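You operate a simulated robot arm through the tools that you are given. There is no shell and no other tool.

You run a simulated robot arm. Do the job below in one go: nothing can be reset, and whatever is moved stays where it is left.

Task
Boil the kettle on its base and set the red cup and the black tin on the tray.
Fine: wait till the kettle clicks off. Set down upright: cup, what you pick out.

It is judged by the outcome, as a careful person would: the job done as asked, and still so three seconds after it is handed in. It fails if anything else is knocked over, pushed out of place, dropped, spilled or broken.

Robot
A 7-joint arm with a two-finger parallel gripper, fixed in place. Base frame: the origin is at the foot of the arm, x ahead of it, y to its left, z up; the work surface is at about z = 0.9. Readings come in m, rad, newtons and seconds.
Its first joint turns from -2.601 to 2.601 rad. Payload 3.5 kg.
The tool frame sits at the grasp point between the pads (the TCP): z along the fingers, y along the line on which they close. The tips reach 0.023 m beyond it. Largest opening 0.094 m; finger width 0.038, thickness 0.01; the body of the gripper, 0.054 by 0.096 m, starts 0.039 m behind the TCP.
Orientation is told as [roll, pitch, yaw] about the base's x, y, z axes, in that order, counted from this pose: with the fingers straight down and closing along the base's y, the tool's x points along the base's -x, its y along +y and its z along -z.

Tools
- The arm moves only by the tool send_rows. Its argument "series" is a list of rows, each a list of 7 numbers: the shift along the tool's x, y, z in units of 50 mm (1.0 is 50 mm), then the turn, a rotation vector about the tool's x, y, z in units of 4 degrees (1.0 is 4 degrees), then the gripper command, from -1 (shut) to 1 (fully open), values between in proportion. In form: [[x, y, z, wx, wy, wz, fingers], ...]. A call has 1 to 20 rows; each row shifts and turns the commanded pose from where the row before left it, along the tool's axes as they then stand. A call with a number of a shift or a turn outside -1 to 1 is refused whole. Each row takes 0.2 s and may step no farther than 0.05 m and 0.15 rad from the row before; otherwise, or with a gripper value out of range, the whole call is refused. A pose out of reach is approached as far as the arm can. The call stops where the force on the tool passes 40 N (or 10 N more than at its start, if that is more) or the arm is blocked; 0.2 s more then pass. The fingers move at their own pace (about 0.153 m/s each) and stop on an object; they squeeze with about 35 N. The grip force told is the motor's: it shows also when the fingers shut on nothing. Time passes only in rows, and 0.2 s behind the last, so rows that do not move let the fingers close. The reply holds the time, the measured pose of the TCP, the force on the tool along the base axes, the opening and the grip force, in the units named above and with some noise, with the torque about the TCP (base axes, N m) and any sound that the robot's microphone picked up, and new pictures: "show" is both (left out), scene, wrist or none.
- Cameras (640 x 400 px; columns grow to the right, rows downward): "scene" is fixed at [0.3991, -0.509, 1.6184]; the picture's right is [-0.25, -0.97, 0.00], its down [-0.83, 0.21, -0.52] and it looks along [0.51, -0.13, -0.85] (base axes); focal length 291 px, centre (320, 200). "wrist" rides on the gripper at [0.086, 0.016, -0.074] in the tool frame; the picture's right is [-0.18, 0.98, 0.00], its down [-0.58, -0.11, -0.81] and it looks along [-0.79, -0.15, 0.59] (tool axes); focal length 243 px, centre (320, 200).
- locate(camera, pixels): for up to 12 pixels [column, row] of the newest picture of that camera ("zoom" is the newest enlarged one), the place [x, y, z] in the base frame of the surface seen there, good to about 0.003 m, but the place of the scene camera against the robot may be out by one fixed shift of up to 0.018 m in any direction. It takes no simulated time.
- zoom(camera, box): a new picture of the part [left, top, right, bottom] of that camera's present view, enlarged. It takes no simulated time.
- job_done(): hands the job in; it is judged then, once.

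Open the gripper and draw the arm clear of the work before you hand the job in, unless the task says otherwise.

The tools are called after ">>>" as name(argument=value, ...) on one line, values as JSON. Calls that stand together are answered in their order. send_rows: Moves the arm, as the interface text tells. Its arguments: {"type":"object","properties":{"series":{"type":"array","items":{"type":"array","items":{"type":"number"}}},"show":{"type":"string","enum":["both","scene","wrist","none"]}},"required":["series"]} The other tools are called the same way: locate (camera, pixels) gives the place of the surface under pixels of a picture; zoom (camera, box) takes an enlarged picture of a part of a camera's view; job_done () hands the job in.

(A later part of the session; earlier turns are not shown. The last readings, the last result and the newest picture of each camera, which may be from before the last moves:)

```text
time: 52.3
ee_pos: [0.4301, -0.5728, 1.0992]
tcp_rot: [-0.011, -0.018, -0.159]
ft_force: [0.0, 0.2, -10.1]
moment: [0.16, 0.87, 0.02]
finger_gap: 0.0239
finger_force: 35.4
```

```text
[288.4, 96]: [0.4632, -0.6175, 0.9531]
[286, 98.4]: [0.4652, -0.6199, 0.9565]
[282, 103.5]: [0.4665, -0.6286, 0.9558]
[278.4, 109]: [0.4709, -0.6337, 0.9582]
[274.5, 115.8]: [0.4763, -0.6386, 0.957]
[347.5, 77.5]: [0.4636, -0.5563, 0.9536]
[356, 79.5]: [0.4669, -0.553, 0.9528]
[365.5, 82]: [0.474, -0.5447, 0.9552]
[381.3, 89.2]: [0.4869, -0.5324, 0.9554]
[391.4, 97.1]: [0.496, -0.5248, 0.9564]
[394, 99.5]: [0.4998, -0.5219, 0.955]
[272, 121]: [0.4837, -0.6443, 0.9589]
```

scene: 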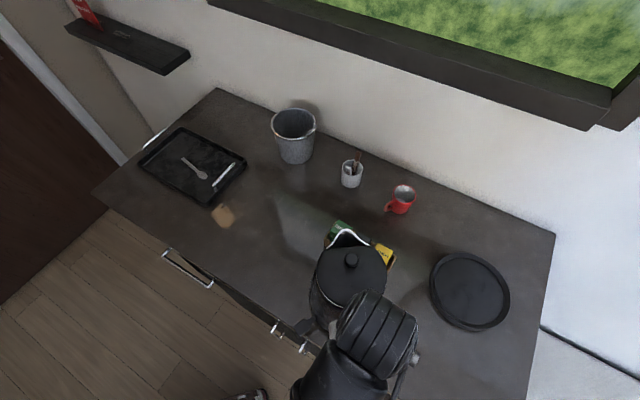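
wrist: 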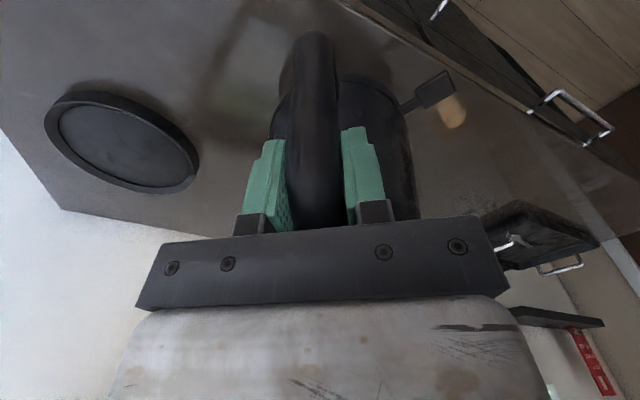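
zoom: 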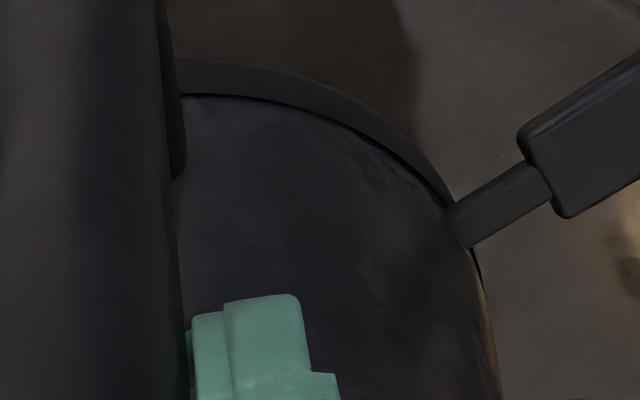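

Kettle axis is 0.100 m ahead of the TCP along the tool's −x. I continue the arc to the base's azimuth.

>>> send_rows(series=[[0.262, -0.264, 0, 0, 0, 0.34, -1], [0.262, -0.264, 0, 0, 0, 0.34, -1], [0.262, -0.264, 0, 0, 0, 0.34, -1], [0.262, -0.264, 0, 0, 0, 0.34, -1], [0.262, -0.264, 0, 0, 0, 0.34, -1], [0.262, -0.264, 0, 0, 0, 0.34, -1], [0.262, -0.264, 0, 0, 0, 0.34, -1], [0.262, -0.264, 0, 0, 0, 0.34, -1]], show="both")

```text
time: 54.1
ee_pos: [0.302, -0.6495, 1.099]
tcp_rot: [-0.008, -0.02, -0.35]
ft_force: [-0.1, -0.3, -9.7]
moment: [0.31, 0.84, 0.0]
finger_gap: 0.0238
finger_force: 35.1
```

scene: 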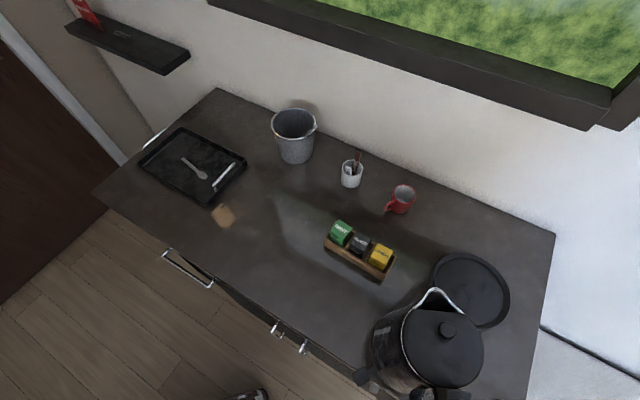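
wrist: 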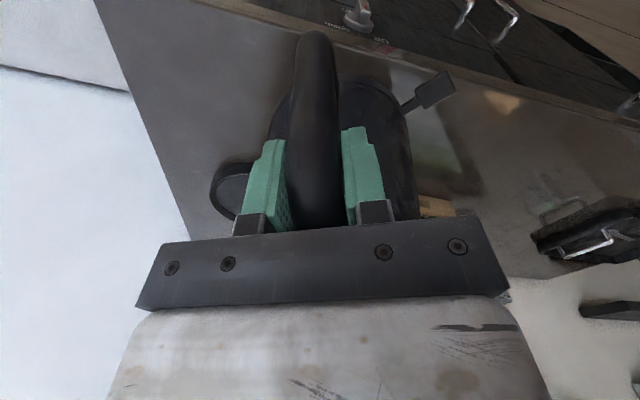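

Now I move radially outwards (bottom of the kettle still about 2 cm above the rim) to bring the kettle's axis over the base's centre: TCP target (0.394,-0.850).

>>> send_rows(series=[[-0.3455, -0.3477, 0, 0, 0, 0, -1], [-0.3455, -0.3477, 0, 0, 0, 0, -1], [-0.3455, -0.3477, 0, 0, 0, 0, -1], [-0.3455, -0.3477, 0, 0, 0, 0, -1], [-0.3455, -0.3477, 0, 0, 0, 0, -1], [-0.3455, -0.3477, 0, 0, 0, 0, -1], [-0.3455, -0.3477, 0, 0, 0, 0, -1], [-0.3455, -0.3477, 0, 0, 0, 0, -1], [-0.3455, -0.3477, 0, 0, 0, 0, -1]], show="both")

>>> zoom(camera="scene", box=[390, 200, 560, 360])

>>> zoom(camera="wrist", box=[230, 20, 450, 160])

```text
time: 56.1
ee_pos: [0.3968, -0.8532, 1.1029]
tcp_rot: [-0.006, -0.02, -0.35]
ft_force: [0.1, 0.3, -9.9]
moment: [0.33, 0.84, 0.03]
finger_gap: 0.0238
finger_force: 35.4
```

scene: 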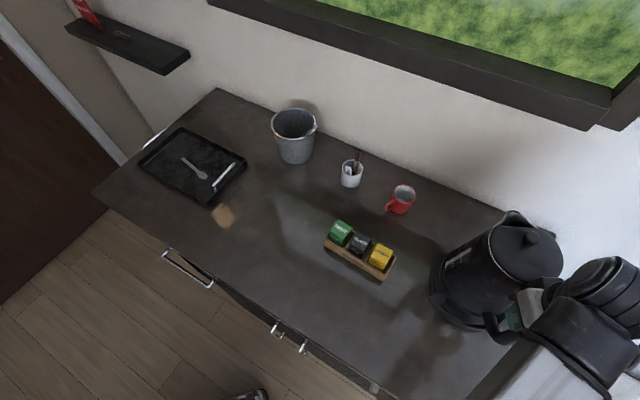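
wrist: 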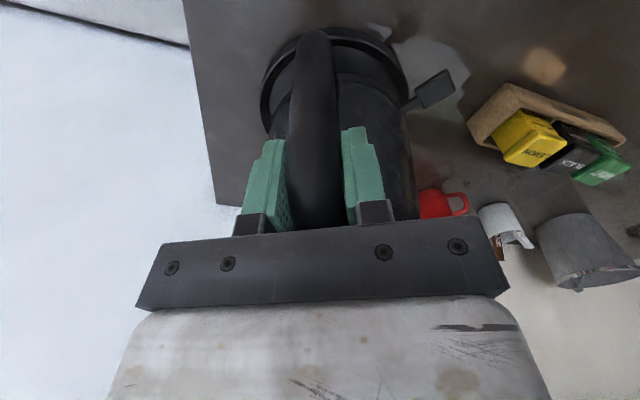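

```text
2.50 times, centred on (475, 280) of scene
```

zoom: 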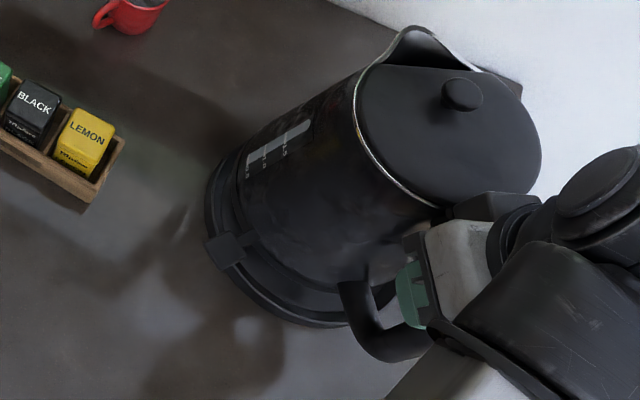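

```text
2.86 times, centred on (340, 90) of wrist
```

zoom: 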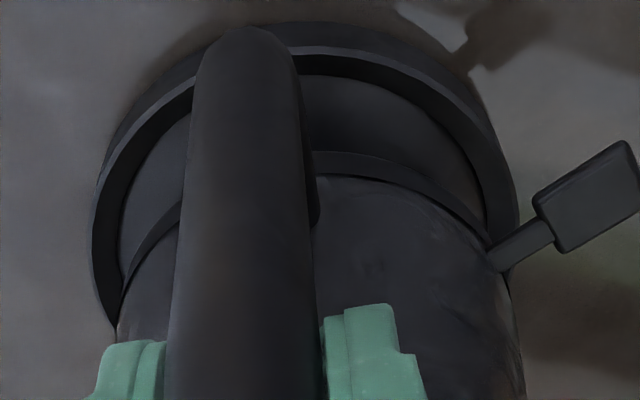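

The view shows the kettle's foot over the ring. I locate foot and rim points to check the centring.

>>> locate(camera="zoom", pixels=[[170, 215], [150, 240], [132, 272], [125, 288], [345, 160], [380, 168], [415, 182], [450, 203], [470, 220], [480, 228], [160, 228], [140, 258]])

>>> locate(camera="zoom", pixels=[[100, 230], [108, 190], [130, 150], [165, 110], [320, 60], [360, 66], [410, 85], [450, 115], [480, 150], [498, 190], [505, 215], [150, 125]])

```text
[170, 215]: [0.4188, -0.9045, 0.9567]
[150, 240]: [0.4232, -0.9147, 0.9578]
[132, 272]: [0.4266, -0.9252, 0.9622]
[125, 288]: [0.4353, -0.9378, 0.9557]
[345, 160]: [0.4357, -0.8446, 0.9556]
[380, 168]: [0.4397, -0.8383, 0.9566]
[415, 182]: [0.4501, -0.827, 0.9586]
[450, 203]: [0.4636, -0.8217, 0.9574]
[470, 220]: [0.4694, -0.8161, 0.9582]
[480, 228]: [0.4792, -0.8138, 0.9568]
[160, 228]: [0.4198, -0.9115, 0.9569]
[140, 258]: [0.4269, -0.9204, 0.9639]
```

```text
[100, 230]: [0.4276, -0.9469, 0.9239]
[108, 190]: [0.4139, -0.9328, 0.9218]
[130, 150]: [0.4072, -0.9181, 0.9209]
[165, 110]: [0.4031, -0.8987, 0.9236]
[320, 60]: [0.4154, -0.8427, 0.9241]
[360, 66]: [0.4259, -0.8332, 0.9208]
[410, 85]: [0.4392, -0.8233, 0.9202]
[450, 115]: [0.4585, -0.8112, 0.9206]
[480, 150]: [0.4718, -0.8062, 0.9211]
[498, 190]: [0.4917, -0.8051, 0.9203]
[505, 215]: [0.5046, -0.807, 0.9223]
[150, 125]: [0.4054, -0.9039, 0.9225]
```

Foot centre ≈ (0.490,-0.888) against base centre (0.488,-0.885): I correct by about 4 mm and then lower slowly, watching the force.

>>> send_rows(series=[[0.064, 0.045, 0, 0, 0, 0, -1], [0, 0, 0.12, 0, 0, 0, -1], [0, 0, 0.12, 0, 0, 0, -1], [0, 0, 0.12, 0, 0, 0, -1], [0, 0, 0, 0, 0, 0, -1]], show="wrist")

>>> zoom(camera="wrist", box=[230, 10, 450, 150])

```text
time: 57.3
ee_pos: [0.3942, -0.848, 1.0846]
tcp_rot: [-0.008, -0.019, -0.349]
ft_force: [-0.1, 0.2, -10.5]
moment: [0.32, 0.82, 0.0]
finger_gap: 0.0235
finger_force: 35.4
```

wrist: 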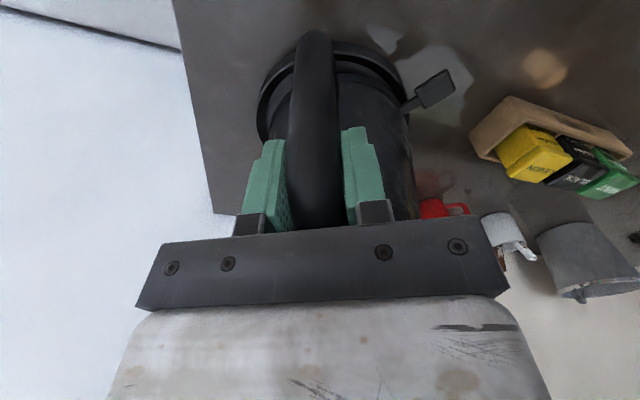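

```text
2.86 times, centred on (340, 80) of wrist
```

zoom: 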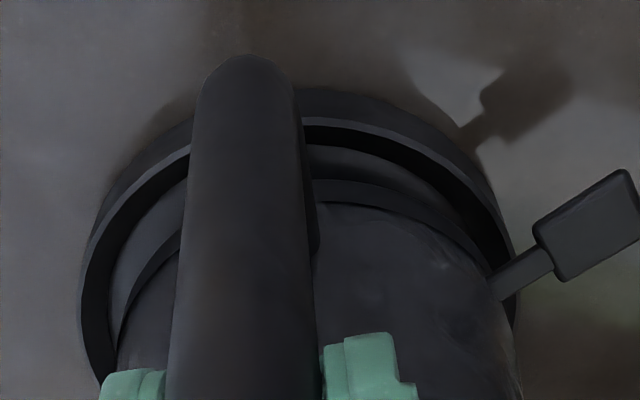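

Looks well centred (predicted foot centre (0.488,-0.883)). I shift 1.5 mm outward and lower in 3 mm steps until the weight comes off.

>>> send_rows(series=[[0, -0.03, 0.06, 0, 0, 0, -1], [0, 0, 0.06, 0, 0, 0, -1], [0, 0, 0.06, 0, 0, 0, -1]], show="none")

```text
time: 58.1
ee_pos: [0.3935, -0.8486, 1.0744]
tcp_rot: [-0.007, -0.018, -0.349]
ft_force: [-0.4, 0.4, -11.2]
moment: [0.32, 0.82, -0.01]
finger_gap: 0.0238
finger_force: 35.0
```

No contact yet and the foot should already be below the rim height – it is inside the recess. I continue in 2 mm steps.

>>> send_rows(series=[[0, 0, 0.04, 0, 0, 0, -1], [0, 0, 0.04, 0, 0, 0, -1], [0, 0, 0, 0, 0, 0, -1]], show="none")

```text
time: 58.9
ee_pos: [0.3935, -0.8487, 1.0725]
tcp_rot: [-0.011, -0.023, -0.351]
ft_force: [-4.3, -1.4, 33.1]
moment: [0.06, -0.33, -0.09]
finger_gap: 0.0238
finger_force: 34.9
```

Firm contact (+33 N) at z=1.0725, i.e. foot bottom ≈0.917 = recess floor. I relieve the press by 2 mm, look, then open the gripper.

>>> send_rows(series=[[0, 0, -0.04, 0, 0, 0, -1], [0, 0, 0, 0, 0, 0, -1]], show="both")

>>> zoom(camera="wrist", box=[230, 10, 450, 150])

>>> zoom(camera="scene", box=[410, 200, 560, 340])

```text
time: 59.5
ee_pos: [0.3935, -0.8492, 1.0743]
tcp_rot: [-0.007, -0.02, -0.35]
ft_force: [-1.3, -4.5, 19.7]
moment: [-0.21, -0.38, -0.18]
finger_gap: 0.0239
finger_force: 35.3
```

scene: 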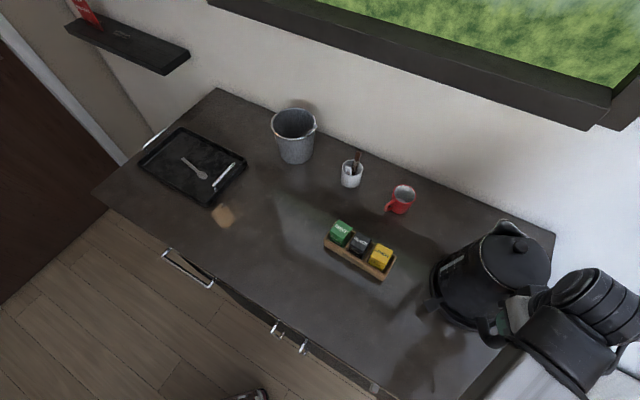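
wrist: 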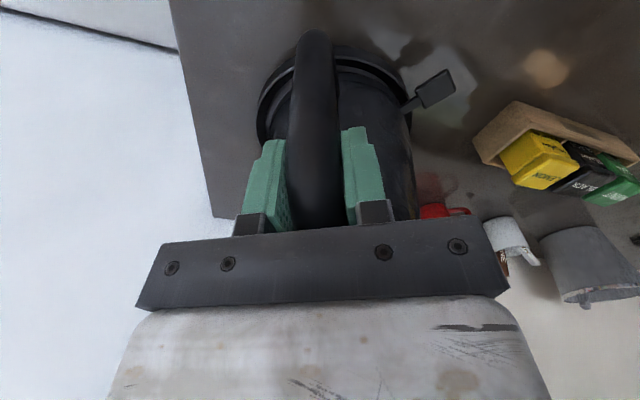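

```text
2.86 times, centred on (340, 80) of wrist
```

zoom: 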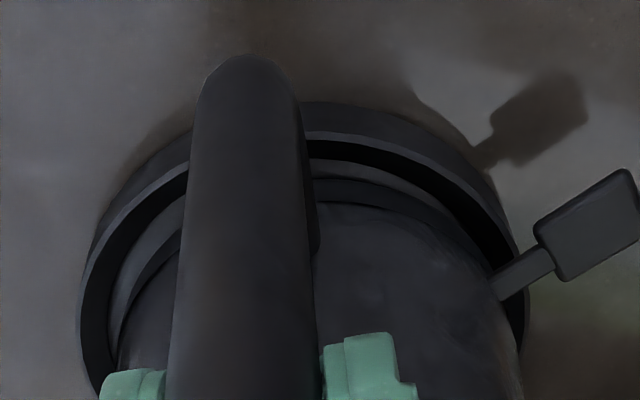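

```text
2.86 times, centred on (485, 270) of scene
```

zoom: 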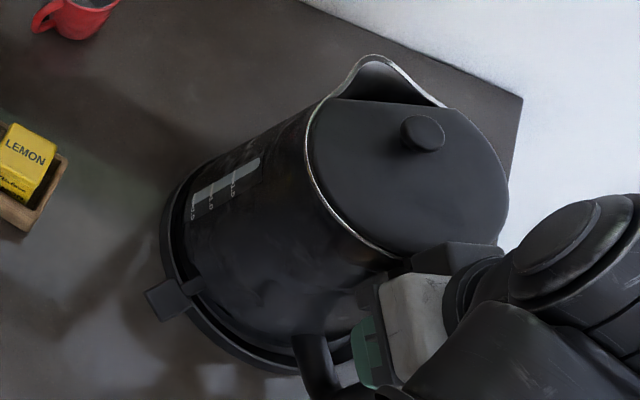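

The contact torque places the load at the near edge of the foot, below rim height. I relieve the rest of the force and open the gripper.

>>> send_rows(series=[[0, 0, -0.03, 0, 0, 0, -1], [0, 0, 0, 0, 0, 0, -0.3], [0, 0, 0, 0, 0, 0, 0], [0, 0, 0, 0, 0, 0, 0.5], [0, 0, 0, 0, 0, 0, 1], [0, 0, 0, 0, 0, 0, 1]], show="both")

>>> zoom(camera="wrist", box=[230, 10, 450, 150])

>>> zoom(camera="scene", box=[410, 200, 560, 340])

```text
time: 60.9
ee_pos: [0.3931, -0.8509, 1.0742]
tcp_rot: [-0.008, -0.017, -0.348]
ft_force: [0.2, -0.1, -1.0]
moment: [0.01, 0.04, -0.03]
finger_gap: 0.0942
finger_force: 0.0
```

scene: 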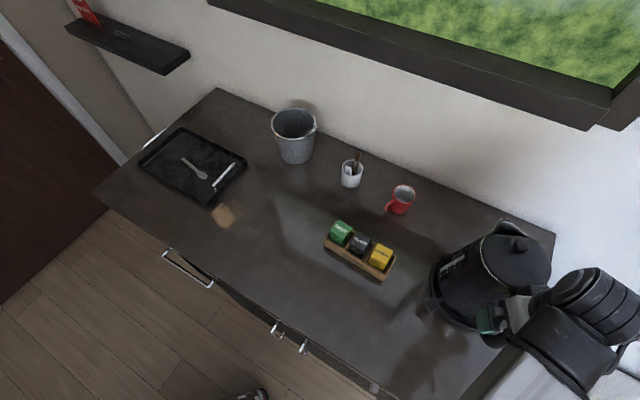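
wrist: 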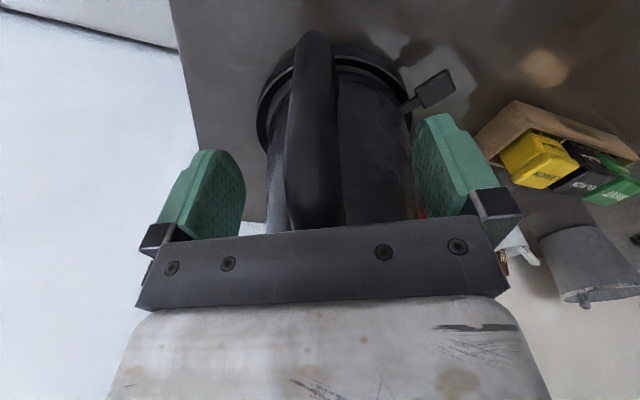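

```text
2.86 times, centred on (340, 80) of wrist
```

zoom: 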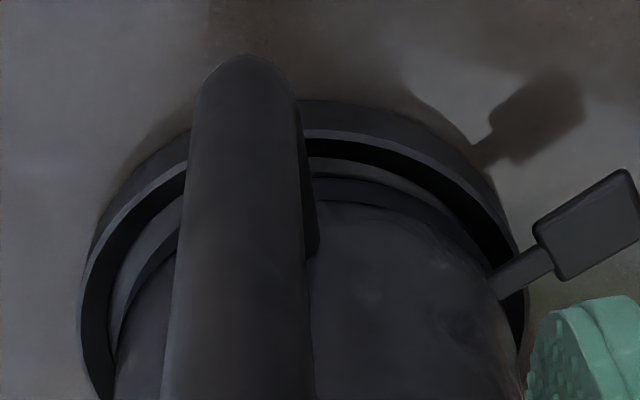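

```text
2.86 times, centred on (485, 270) of scene
```

zoom: 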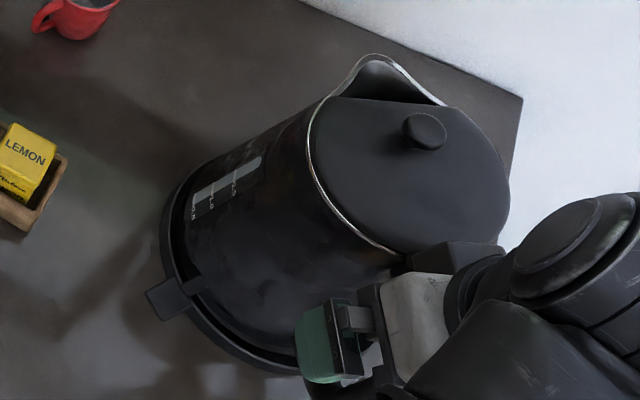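

Released; the kettle stands. I check whether it is level and seated: locate points on rim, floor strip, foot band, and on the lid.

>>> locate(camera="wrist", pixels=[[340, 58], [344, 63], [348, 68], [352, 75], [356, 84], [372, 72], [385, 80], [395, 92], [272, 100], [275, 108], [278, 120], [283, 100]])

>>> locate(camera="scene", pixels=[[520, 235], [500, 240], [510, 260], [530, 265], [545, 255], [525, 280], [505, 250], [495, 255], [540, 240], [535, 270], [515, 275], [521, 244]])

```text
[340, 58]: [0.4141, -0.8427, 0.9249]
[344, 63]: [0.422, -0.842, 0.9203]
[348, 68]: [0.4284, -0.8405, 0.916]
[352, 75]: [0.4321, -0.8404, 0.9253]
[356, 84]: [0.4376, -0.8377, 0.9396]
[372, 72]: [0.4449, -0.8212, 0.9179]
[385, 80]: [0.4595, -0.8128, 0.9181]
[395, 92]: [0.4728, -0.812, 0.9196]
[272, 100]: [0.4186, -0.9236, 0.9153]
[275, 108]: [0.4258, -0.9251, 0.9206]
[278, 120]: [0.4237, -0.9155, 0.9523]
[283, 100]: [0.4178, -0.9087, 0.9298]
```

```text
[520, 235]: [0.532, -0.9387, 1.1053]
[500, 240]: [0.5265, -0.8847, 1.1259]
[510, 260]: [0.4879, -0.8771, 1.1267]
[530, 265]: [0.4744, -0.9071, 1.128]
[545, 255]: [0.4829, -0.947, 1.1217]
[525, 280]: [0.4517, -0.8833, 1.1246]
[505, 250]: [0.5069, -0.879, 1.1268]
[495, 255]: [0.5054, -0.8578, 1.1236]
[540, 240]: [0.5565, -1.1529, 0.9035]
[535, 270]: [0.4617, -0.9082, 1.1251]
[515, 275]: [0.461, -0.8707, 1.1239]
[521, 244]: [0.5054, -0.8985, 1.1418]
```

The lid is level and rose by ≈16 mm compared with the table stand: it sits in the recess. I locate the switch paddle now (wrist (435,90)) and withdraw the fingers from the handle.

>>> locate(camera="wrist", pixels=[[435, 88], [425, 92], [445, 85], [438, 97], [430, 80], [408, 105], [415, 101], [450, 95]])

>>> send_rows(series=[[0.3, 0, 0, 0, 0, 0, 1], [0.5, 0, 0, 0, 0, 0, 1], [0.6, 0, 0, 0, 0, 0, 1], [0.6, 0, 0, 0, 0, 0, 1], [0.5, 0, 0, 0, 0, 0, 1]], show="both")

```text
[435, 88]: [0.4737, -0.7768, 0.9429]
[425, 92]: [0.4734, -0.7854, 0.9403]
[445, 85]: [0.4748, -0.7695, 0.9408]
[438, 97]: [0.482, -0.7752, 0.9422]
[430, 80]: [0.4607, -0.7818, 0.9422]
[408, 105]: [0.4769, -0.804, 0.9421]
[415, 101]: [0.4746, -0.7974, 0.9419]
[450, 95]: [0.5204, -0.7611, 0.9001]
```

```text
time: 62.1
ee_pos: [0.2748, -0.8058, 1.0706]
tcp_rot: [-0.005, -0.019, -0.348]
ft_force: [0.5, 0.9, 0.4]
moment: [0.03, 0.01, 0.01]
finger_gap: 0.0941
finger_force: 0.0
```

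scene: 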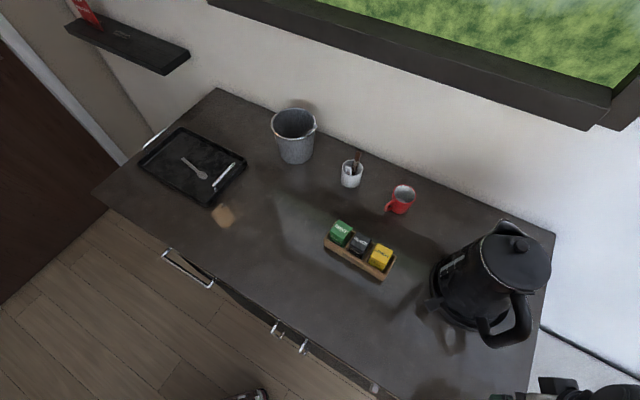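
wrist: 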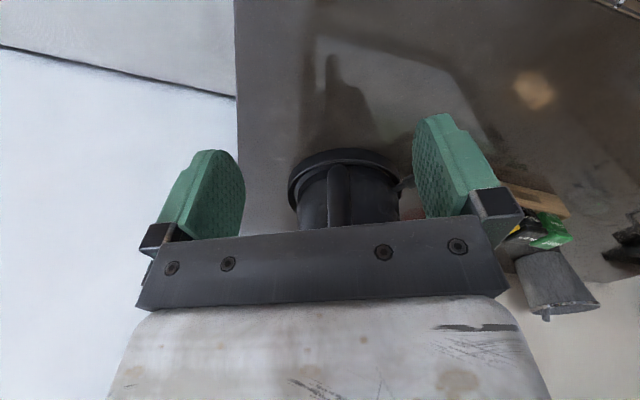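

Paddle centre is now (0.4735,-0.777,0.942). I move out in front of the rack side, turn to yaw 8° and bring the kettle-side finger above the paddle (TCP ≈ (0.466,-0.71)).

>>> send_rows(series=[[0.13, 0.725, 0, 0, 0, 0, 1], [0.13, 0.725, 0, 0, 0, 0, 1], [0.13, 0.725, 0, 0, 0, 0, 1], [0.13, 0.725, 0, 0, 0, 0, 1], [0, 0, 0, 0, 0, -1, 1], [0, 0, 0, 0, 0, -1, 1], [0, 0, 0, 0, 0, -1, 1], [0, 0, 0, 0, 0, -1, 1], [0, 0, 0, 0, 0, -1, 1], [0, 0, 0, 0, 0, -1, 1], [0, 0, 0, 0, 0, -1, 1], [-0.787, -0.364, 0, 0, 0, 0, 1], [-0.787, -0.364, 0, 0, 0, 0, 1], [-0.787, -0.364, 0, 0, 0, 0, 1], [-0.787, -0.364, 0, 0, 0, 0, 1]], show="both")

```text
time: 65.3
ee_pos: [0.4681, -0.7105, 1.0716]
tcp_rot: [-0.014, -0.015, 0.14]
ft_force: [0.4, -0.7, -0.6]
moment: [-0.03, 0.0, 0.03]
finger_gap: 0.094
finger_force: 0.0
```

scene: 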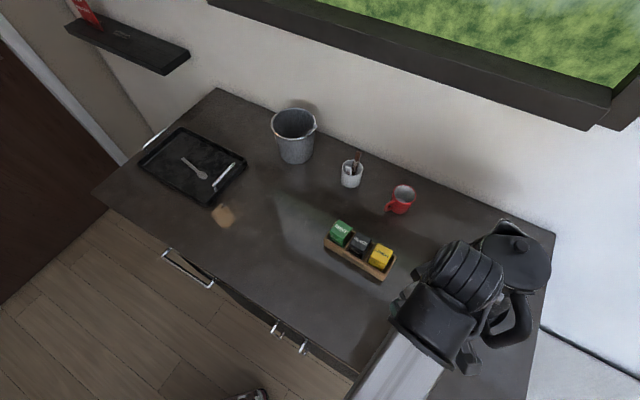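
wrist: 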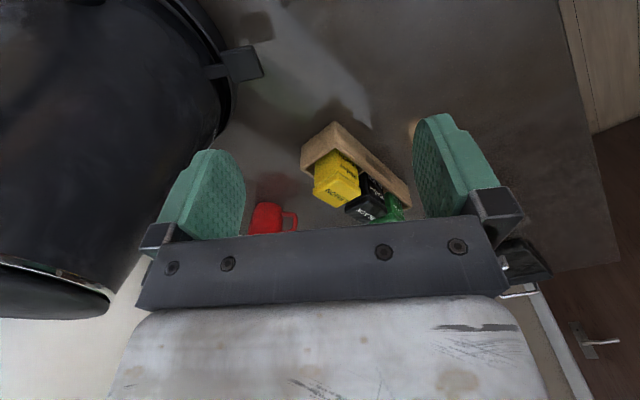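

The paddle is at (243,62) in the wrist view. I locate it again from here.

>>> zoom(camera="wrist", box=[180, 20, 300, 110])

>>> locate(camera="wrist", pixels=[[243, 62], [232, 65], [255, 60], [245, 50], [248, 75], [225, 70], [215, 72], [262, 72], [237, 78], [258, 47]])

```text
4.44 times, centred on (240, 65) of wrist
```

zoom: 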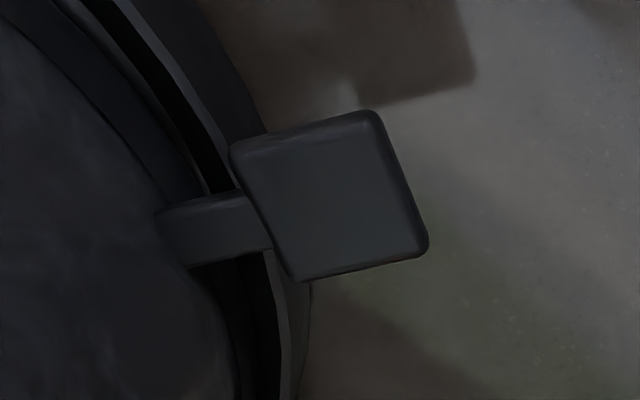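

```text
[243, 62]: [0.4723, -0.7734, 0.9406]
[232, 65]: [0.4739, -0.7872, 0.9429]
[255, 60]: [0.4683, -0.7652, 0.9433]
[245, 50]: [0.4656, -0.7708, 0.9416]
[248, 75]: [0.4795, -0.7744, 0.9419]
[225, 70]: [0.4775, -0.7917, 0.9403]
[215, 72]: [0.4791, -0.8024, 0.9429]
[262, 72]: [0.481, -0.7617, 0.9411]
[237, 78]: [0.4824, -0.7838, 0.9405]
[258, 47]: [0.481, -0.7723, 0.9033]
```

Paddle centre (0.4735,-0.774,0.942). I adjust by 8 mm and lower to about 1 cm above it.

>>> send_rows(series=[[0.08, -0.15, 0, 0, 0, 0, 1], [0, 0, 0.45, 0, 0, 0, 1], [0, 0, 0.45, 0, 0, 0, 1], [0, 0, 0.45, 0, 0, 0, 1], [0, 0, 0.45, 0, 0, 0, 1], [0, 0, 0.1, 0, 0, 0, 1]], show="both")

>>> zoom(camera="wrist", box=[150, 60, 310, 200])

```text
time: 66.7
ee_pos: [0.466, -0.7195, 0.9791]
tcp_rot: [-0.016, -0.015, 0.14]
ft_force: [-0.7, -0.2, 0.5]
moment: [-0.01, -0.01, 0.0]
finger_gap: 0.0941
finger_force: 0.0
```

scene: 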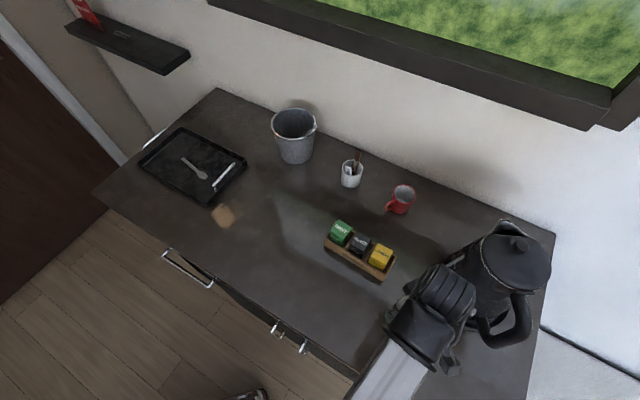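
wrist: 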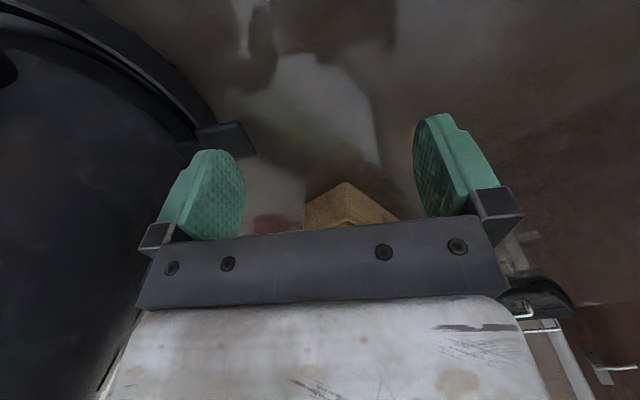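

```text
2.86 times, centred on (230, 130) of wrist
```

zoom: 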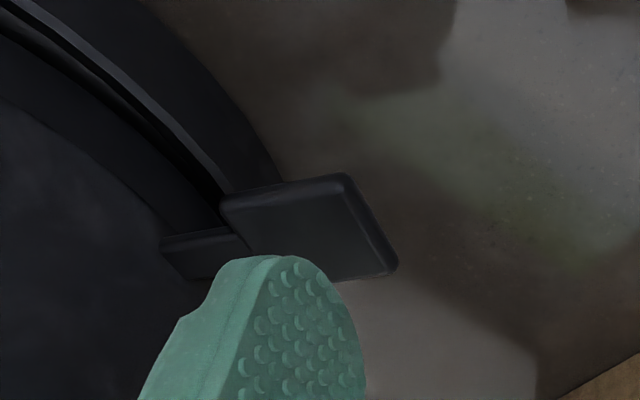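

The finger is above the paddle. I press down in 4 mm steps and listen.

>>> send_rows(series=[[0, 0, 0.2, 0, 0, 0, 1], [0, 0, 0.08, 0, 0, 0, 1], [0, 0, 0.08, 0, 0, 0, 1], [0, 0, 0.08, 0, 0, 0, 1]], show="none")

```text
time: 67.7
ee_pos: [0.4665, -0.7218, 0.9565]
tcp_rot: [-0.016, -0.015, 0.139]
ft_force: [0.2, 0.1, -0.7]
moment: [0.0, -0.03, -0.01]
finger_gap: 0.094
finger_force: 0.1
```

>>> send_rows(series=[[0, 0, 0.06, 0, 0, 0, 1], [0, 0, 0.06, 0, 0, 0, 1], [0, 0, 0.06, 0, 0, 0, 1]], show="wrist")

```text
time: 68.5
ee_pos: [0.4672, -0.7215, 0.9485]
tcp_rot: [-0.017, -0.013, 0.14]
ft_force: [-1.2, 2.8, 14.9]
moment: [-0.69, -0.16, 0.01]
finger_gap: 0.0926
finger_force: 0.1
```

wrist: 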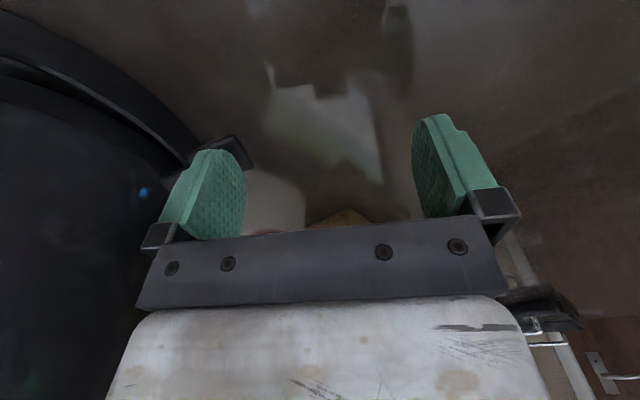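

A blue light is now lit on the kettle at (143,192): it has switched on. I lift the finger straight up and check that it stays on.

>>> send_rows(series=[[0, 0, -0.2, 0, 0, 0, 1], [0, 0, -0.6, 0, 0, 0, 1], [0, 0, -0.8, 0, 0, 0, 1]], show="both")

>>> zoom(camera="wrist", box=[0, 0, 300, 200])

>>> zoom(camera="scene", box=[420, 210, 560, 360])

```text
time: 69.3
ee_pos: [0.4658, -0.7188, 1.0264]
tcp_rot: [-0.015, -0.015, 0.14]
ft_force: [0.7, 0.3, 0.1]
moment: [0.0, 0.01, -0.02]
finger_gap: 0.0937
finger_force: 0.0
```

scene: 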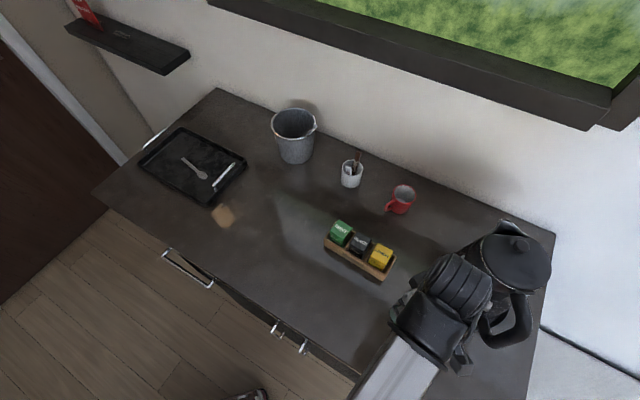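
wrist: 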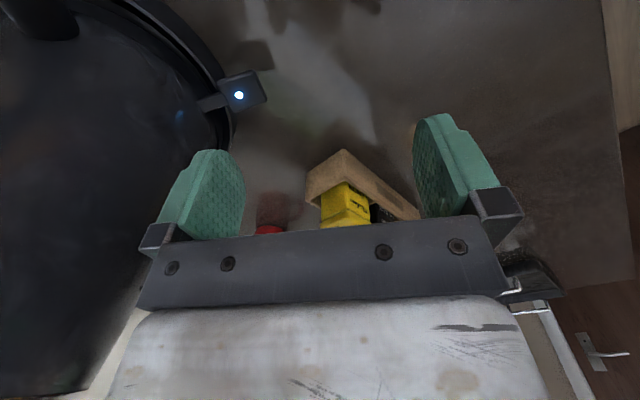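

```text
2.00 times, centred on (150, 100) of wrist
```

zoom: 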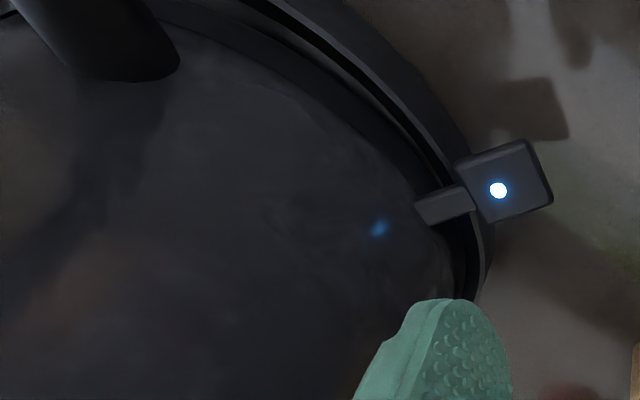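

```text
2.67 times, centred on (490, 285) of scene
```

zoom: 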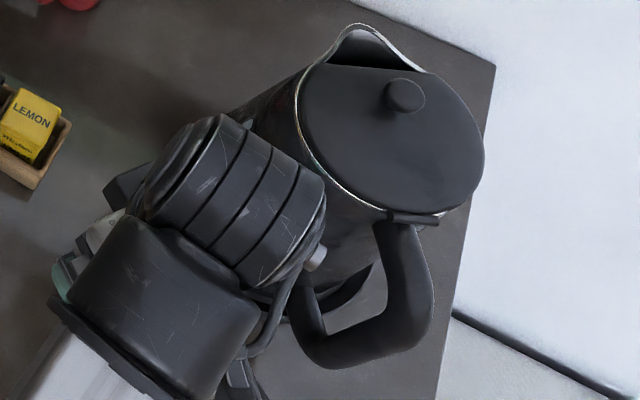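

The LED on the paddle stays lit: the kettle is boiling. Meanwhile I fetch the BLACK tin: rise, move over towards the rack and turn to yaw 45° so that the fingers close across the row.

>>> send_rows(series=[[0, 0, -0.55, 0, 0, 0, 1], [0, 0, -0.55, 0, 0, 0, 1], [-0.634, 0.4155, 0, 0, 0, 0, 1], [-0.634, 0.4155, 0, 0, 0, 0, 1], [-0.634, 0.4155, 0, 0, 0, 0, 1], [-0.634, 0.4155, 0, 0, 0, 0, 1], [0, 0, 0, 0, 0, -1, 1], [0, 0, 0, 0, 0, -1, 1], [0, 0, 0, 0, 0, -1, 1], [0, 0, 0, 0, 0, -1, 1], [0, 0, 0, 0, 0, -1, 1], [0, 0, 0, 0, 0, -1, 1], [0, 0, 0, 0, 0, -1, 1], [0, 0, 0, 0, 0, -1, 1], [0, 0, 0, 0, 0, -1, 1], [0, 0, 0, 0, 0, -0.25, 1]], show="both")

```text
time: 72.7
ee_pos: [0.5779, -0.6201, 1.0817]
tcp_rot: [-0.022, 0.001, 0.786]
ft_force: [0.0, -0.3, -0.1]
moment: [-0.03, 0.03, 0.01]
finger_gap: 0.0941
finger_force: 0.0
```

scene: 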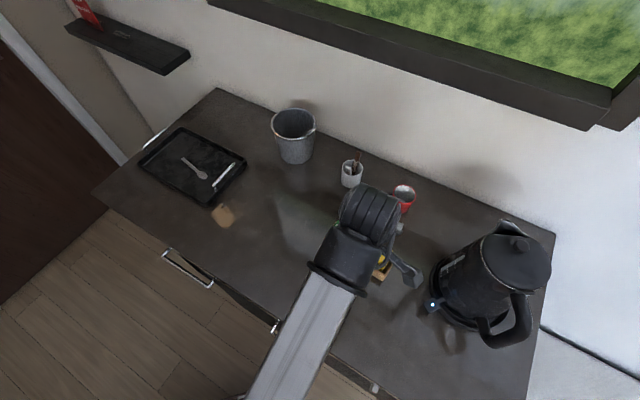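
wrist: 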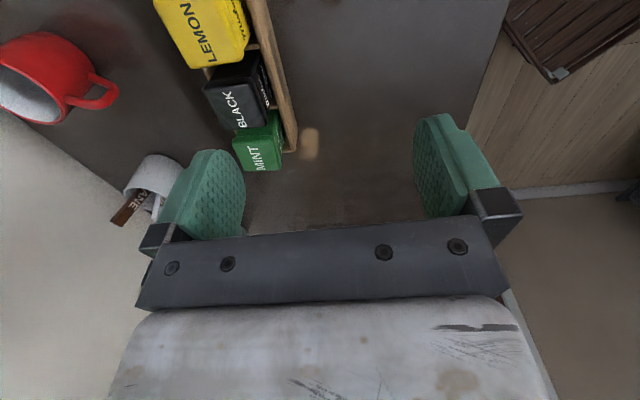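

BLACK is at (240,95) in the wrist view. I zoom and locate the tin's top face and the rack walls around it.

>>> zoom(camera="wrist", box=[180, 20, 320, 190])

```text
2.35 times, centred on (250, 105) of wrist
```

zoom: 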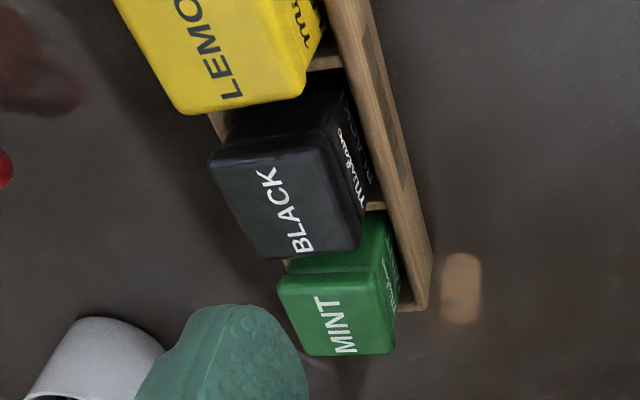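

I locate the BLACK top-face corners plus neighbours and rack walls on this zoom.

>>> locate(camera="zoom", pixels=[[218, 162], [318, 152], [352, 240], [268, 250], [285, 200], [365, 170], [350, 110], [395, 180], [415, 300], [300, 285], [385, 345], [230, 90]])

>>> locate(camera="zoom", pixels=[[340, 200], [335, 180], [330, 160], [250, 225], [230, 190], [280, 160], [310, 245], [335, 255], [290, 260], [215, 125], [345, 130], [375, 205]])

```text
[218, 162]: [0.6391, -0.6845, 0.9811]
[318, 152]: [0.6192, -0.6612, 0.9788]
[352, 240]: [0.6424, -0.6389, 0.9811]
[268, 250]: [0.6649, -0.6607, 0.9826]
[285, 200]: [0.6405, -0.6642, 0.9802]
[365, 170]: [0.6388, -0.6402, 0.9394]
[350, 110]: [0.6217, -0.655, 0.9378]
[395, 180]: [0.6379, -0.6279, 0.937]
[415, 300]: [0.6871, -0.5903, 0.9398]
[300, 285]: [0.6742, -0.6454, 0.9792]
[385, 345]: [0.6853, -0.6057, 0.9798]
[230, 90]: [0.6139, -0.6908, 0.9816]
```

```text
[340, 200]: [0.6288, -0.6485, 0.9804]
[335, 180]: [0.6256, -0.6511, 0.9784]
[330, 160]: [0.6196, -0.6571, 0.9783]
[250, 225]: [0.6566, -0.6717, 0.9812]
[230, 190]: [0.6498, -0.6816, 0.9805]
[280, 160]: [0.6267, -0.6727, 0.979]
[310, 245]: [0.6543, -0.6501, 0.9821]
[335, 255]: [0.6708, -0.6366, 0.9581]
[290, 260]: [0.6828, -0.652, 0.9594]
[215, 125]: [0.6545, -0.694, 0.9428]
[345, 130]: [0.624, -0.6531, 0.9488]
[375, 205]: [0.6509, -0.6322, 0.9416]
```

BLACK top centre by wrist: (0.6414,-0.6613), z 0.981, sides at 45°, about 36 mm; rack rim ≈0.942. I move the TCP above the tin and look again.

>>> send_rows(series=[[-0.157, -0.74, 0, 0, 0, 0, 1], [-0.157, -0.74, 0, 0, 0, 0, 1], [0, 0, 0.5, 0, 0, 0, 1], [0, 0, 0, 0, 0, 0, 1]], show="both")

>>> zoom(camera="wrist", box=[180, 0, 480, 240])

```text
time: 73.7
ee_pos: [0.638, -0.6608, 1.0573]
tcp_rot: [-0.02, -0.002, 0.787]
ft_force: [0.0, 0.4, 0.6]
moment: [0.0, -0.03, 0.04]
finger_gap: 0.0938
finger_force: 0.2
```

scene: 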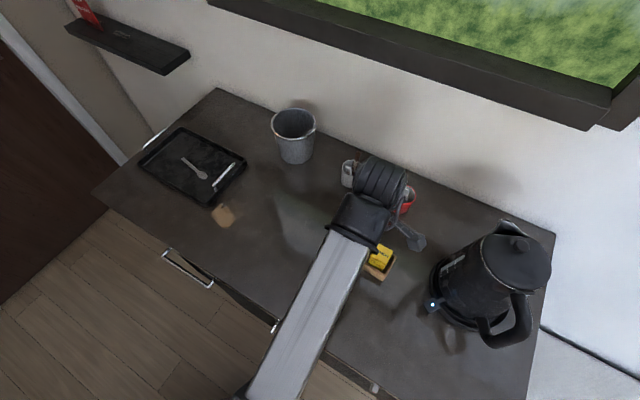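
wrist: 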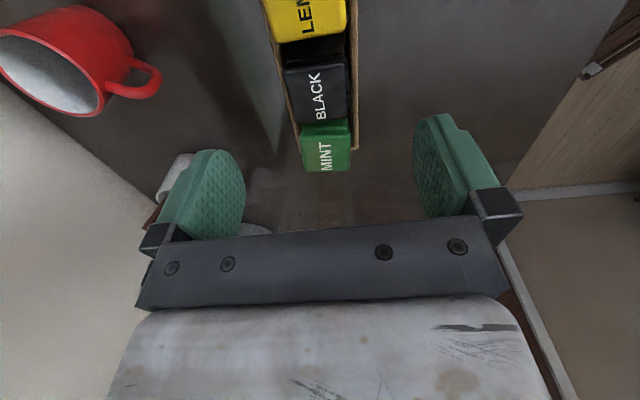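

```text
1.67 times, centred on (330, 120) of wrist
```

zoom: 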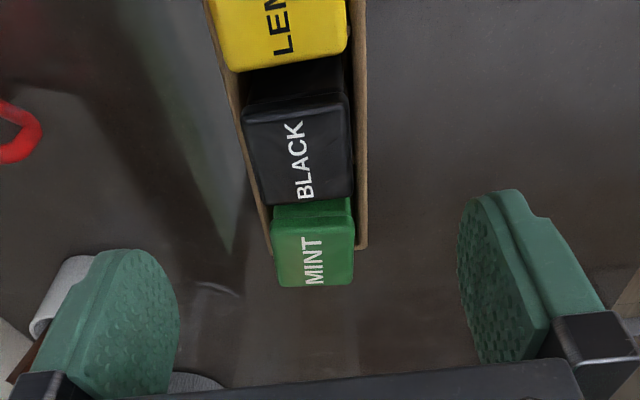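

I refine the tin's centre from this view directly above.

>>> locate(camera="zoom", pixels=[[252, 125], [340, 110], [346, 190], [273, 200], [303, 155], [258, 160], [342, 150], [295, 118], [310, 197], [362, 150], [235, 110], [352, 240]])

>>> locate(camera="wrist", pixels=[[287, 67], [343, 60], [346, 115], [298, 122], [315, 95], [105, 60], [60, 60], [150, 80], [110, 20], [20, 40], [95, 105], [60, 12]])

```text
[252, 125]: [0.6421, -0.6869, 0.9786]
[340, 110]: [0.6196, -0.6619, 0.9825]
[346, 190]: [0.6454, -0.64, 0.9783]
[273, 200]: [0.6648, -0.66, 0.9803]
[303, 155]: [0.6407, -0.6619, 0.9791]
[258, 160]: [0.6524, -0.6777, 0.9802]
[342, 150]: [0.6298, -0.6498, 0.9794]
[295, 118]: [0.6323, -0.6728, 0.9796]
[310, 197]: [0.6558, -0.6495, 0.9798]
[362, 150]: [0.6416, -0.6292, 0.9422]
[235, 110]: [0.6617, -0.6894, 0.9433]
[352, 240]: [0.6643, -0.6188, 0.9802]
```

```text
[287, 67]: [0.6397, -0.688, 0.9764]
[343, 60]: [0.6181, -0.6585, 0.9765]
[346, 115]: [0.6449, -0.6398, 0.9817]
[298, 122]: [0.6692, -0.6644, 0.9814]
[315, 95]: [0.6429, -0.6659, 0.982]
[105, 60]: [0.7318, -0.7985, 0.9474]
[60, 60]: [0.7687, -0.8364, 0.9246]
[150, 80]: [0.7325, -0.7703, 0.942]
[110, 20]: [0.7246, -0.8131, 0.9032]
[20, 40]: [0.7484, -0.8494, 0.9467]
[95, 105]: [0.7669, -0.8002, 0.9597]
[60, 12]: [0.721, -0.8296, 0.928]
```

Tin centre (0.643,-0.6625). I correct 5 mm, descend to z≈0.972 (tips just above the rack rim) and close.

>>> send_rows(series=[[-0.047, -0.095, 0, 0, 0, 0, 1], [0, 0, 0.45, 0, 0, 0, 1], [0, 0, 0.45, 0, 0, 0, 1], [0, 0, 0.45, 0, 0, 0, 1], [0, 0, 0.35, 0, 0, 0, 1], [0, 0, 0, 0, 0, 0, 1]], show="wrist")

>>> zoom(camera="wrist", box=[180, 60, 480, 240])

```text
time: 75.1
ee_pos: [0.6486, -0.6624, 0.9735]
tcp_rot: [-0.02, -0.002, 0.786]
ft_force: [-0.2, -0.7, -0.4]
moment: [-0.02, -0.01, 0.03]
finger_gap: 0.094
finger_force: 0.0
```

wrist: 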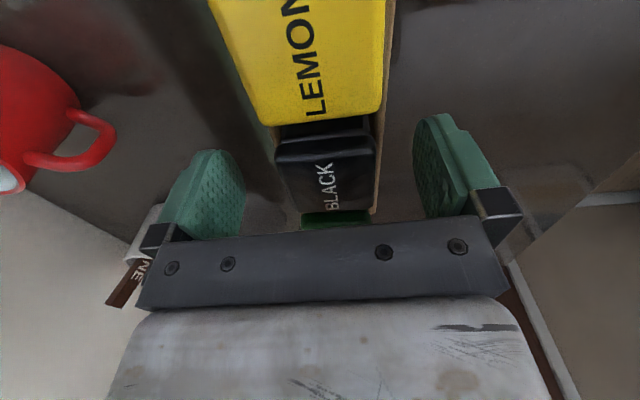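

```text
2.13 times, centred on (330, 150) of wrist
```

zoom: 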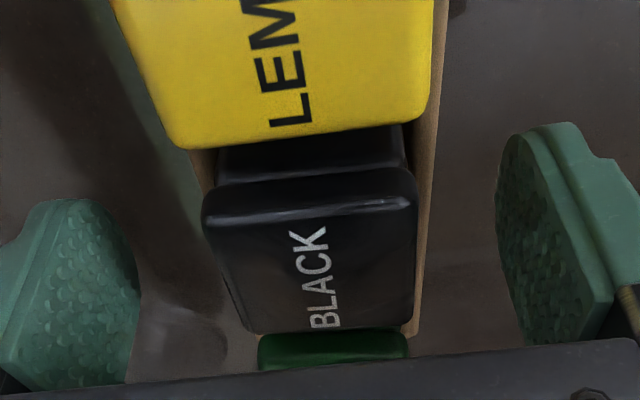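

The TCP drifted 5 mm in x during descent; I correct it, then close on the tin.

>>> send_rows(series=[[0.08, 0.08, 0, 0, 0, 0, 1], [0, 0, 0, 0, 0, 0, 0.6], [0, 0, 0, 0, 0, 0, 0.2], [0, 0, 0, 0, 0, 0, -0.2], [0, 0, 0, 0, 0, 0, -1], [0, 0, 0, 0, 0, 0, -1]], show="wrist")

```text
time: 76.5
ee_pos: [0.6433, -0.6634, 0.9741]
tcp_rot: [-0.021, -0.002, 0.786]
ft_force: [-1.7, 0.3, 2.8]
moment: [0.15, 0.08, 0.01]
finger_gap: 0.0414
finger_force: 34.5
```

wrist: 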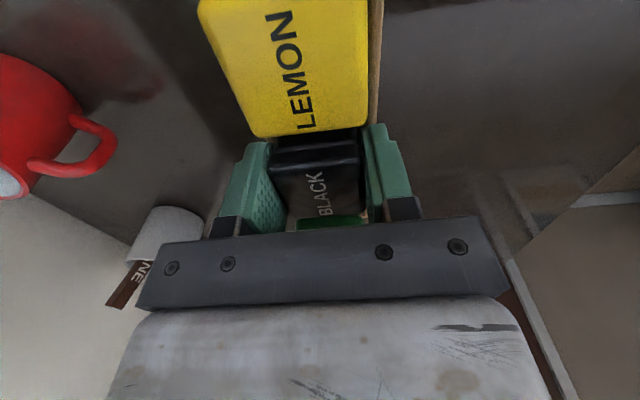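

Gripped (41 mm, 35 N). I lift it straight out of the rack.

>>> send_rows(series=[[0, 0, -0.2, 0, 0, 0, -1], [0, 0, -0.3, 0, 0, 0, -1], [0, 0, -0.4, 0, 0, 0, -1], [0, 0, -0.5, 0, 0, 0, -1], [0, 0, -0.6, 0, 0, 0, -1]], show="both")

```text
time: 77.7
ee_pos: [0.6414, -0.662, 1.0747]
tcp_rot: [-0.021, -0.001, 0.785]
ft_force: [0.1, -0.3, -1.4]
moment: [0.01, -0.02, 0.0]
finger_gap: 0.0415
finger_force: 35.3
```

scene: 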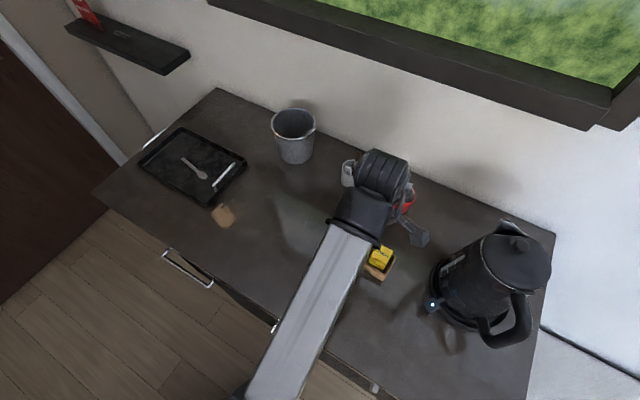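
wrist: 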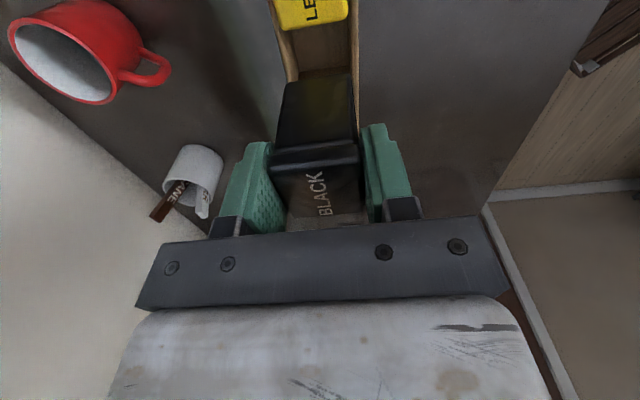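

The tin is out. I measure where its bottom is relative to the hand (visible side face from (315,150) to about (315,85)).

>>> locate(camera="wrist", pixels=[[315, 150], [315, 140], [318, 120], [320, 100], [320, 90], [320, 84], [320, 80], [320, 76], [290, 88], [348, 80], [300, 50], [330, 60]])

>>> zoom(camera="wrist", box=[250, 40, 390, 230])

```text
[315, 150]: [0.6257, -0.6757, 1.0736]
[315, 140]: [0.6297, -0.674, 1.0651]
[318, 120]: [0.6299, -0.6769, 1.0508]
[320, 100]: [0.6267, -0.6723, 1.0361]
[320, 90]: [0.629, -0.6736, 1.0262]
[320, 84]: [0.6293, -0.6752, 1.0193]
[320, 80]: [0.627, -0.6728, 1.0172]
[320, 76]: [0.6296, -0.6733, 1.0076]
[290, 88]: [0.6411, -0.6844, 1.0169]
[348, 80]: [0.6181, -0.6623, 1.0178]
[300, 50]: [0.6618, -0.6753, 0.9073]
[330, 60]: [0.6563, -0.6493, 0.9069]
```

```text
2.11 times, centred on (320, 135) of wrist
```

zoom: 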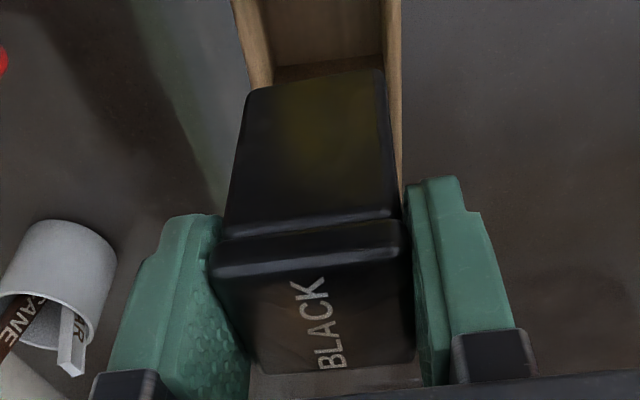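

Tin bottom is 0.067 below the TCP; rack floor 0.907 like the tray floor. I carry it at this height over the free table towards the tray and stop short to look at the tray.

>>> send_rows(series=[[-0.771, 0.115, 0, 0, 0, 0, -1], [-0.771, 0.115, 0, 0, 0, 0, -1], [-0.771, 0.115, 0, 0, 0, 0, -1], [-0.771, 0.115, 0, 0, 0, 0, -1], [-0.771, 0.115, 0, 0, 0, 0, -1], [-0.771, 0.115, 0, 0, 0, 0, -1], [-0.771, 0.115, 0, 0, 0, 0, -1], [-0.771, 0.115, 0, 0, 0, 0, -1], [-0.771, 0.115, 0, 0, 0, 0, -1]], show="both")

```text
time: 79.7
ee_pos: [0.8488, -0.3796, 1.0727]
tcp_rot: [-0.022, -0.003, 0.784]
ft_force: [0.0, 1.0, -0.9]
moment: [-0.01, 0.01, -0.01]
finger_gap: 0.0412
finger_force: 35.1
```

scene: 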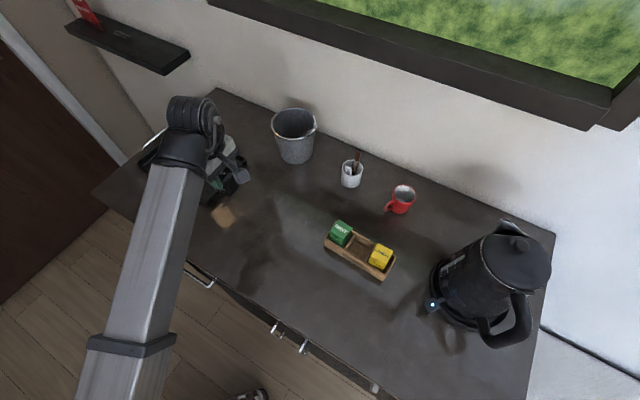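
wrist: 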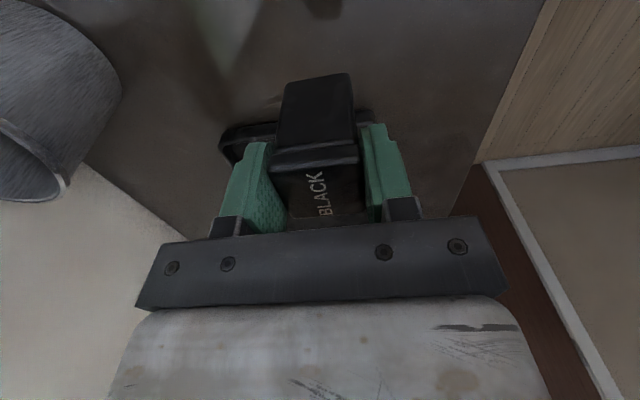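

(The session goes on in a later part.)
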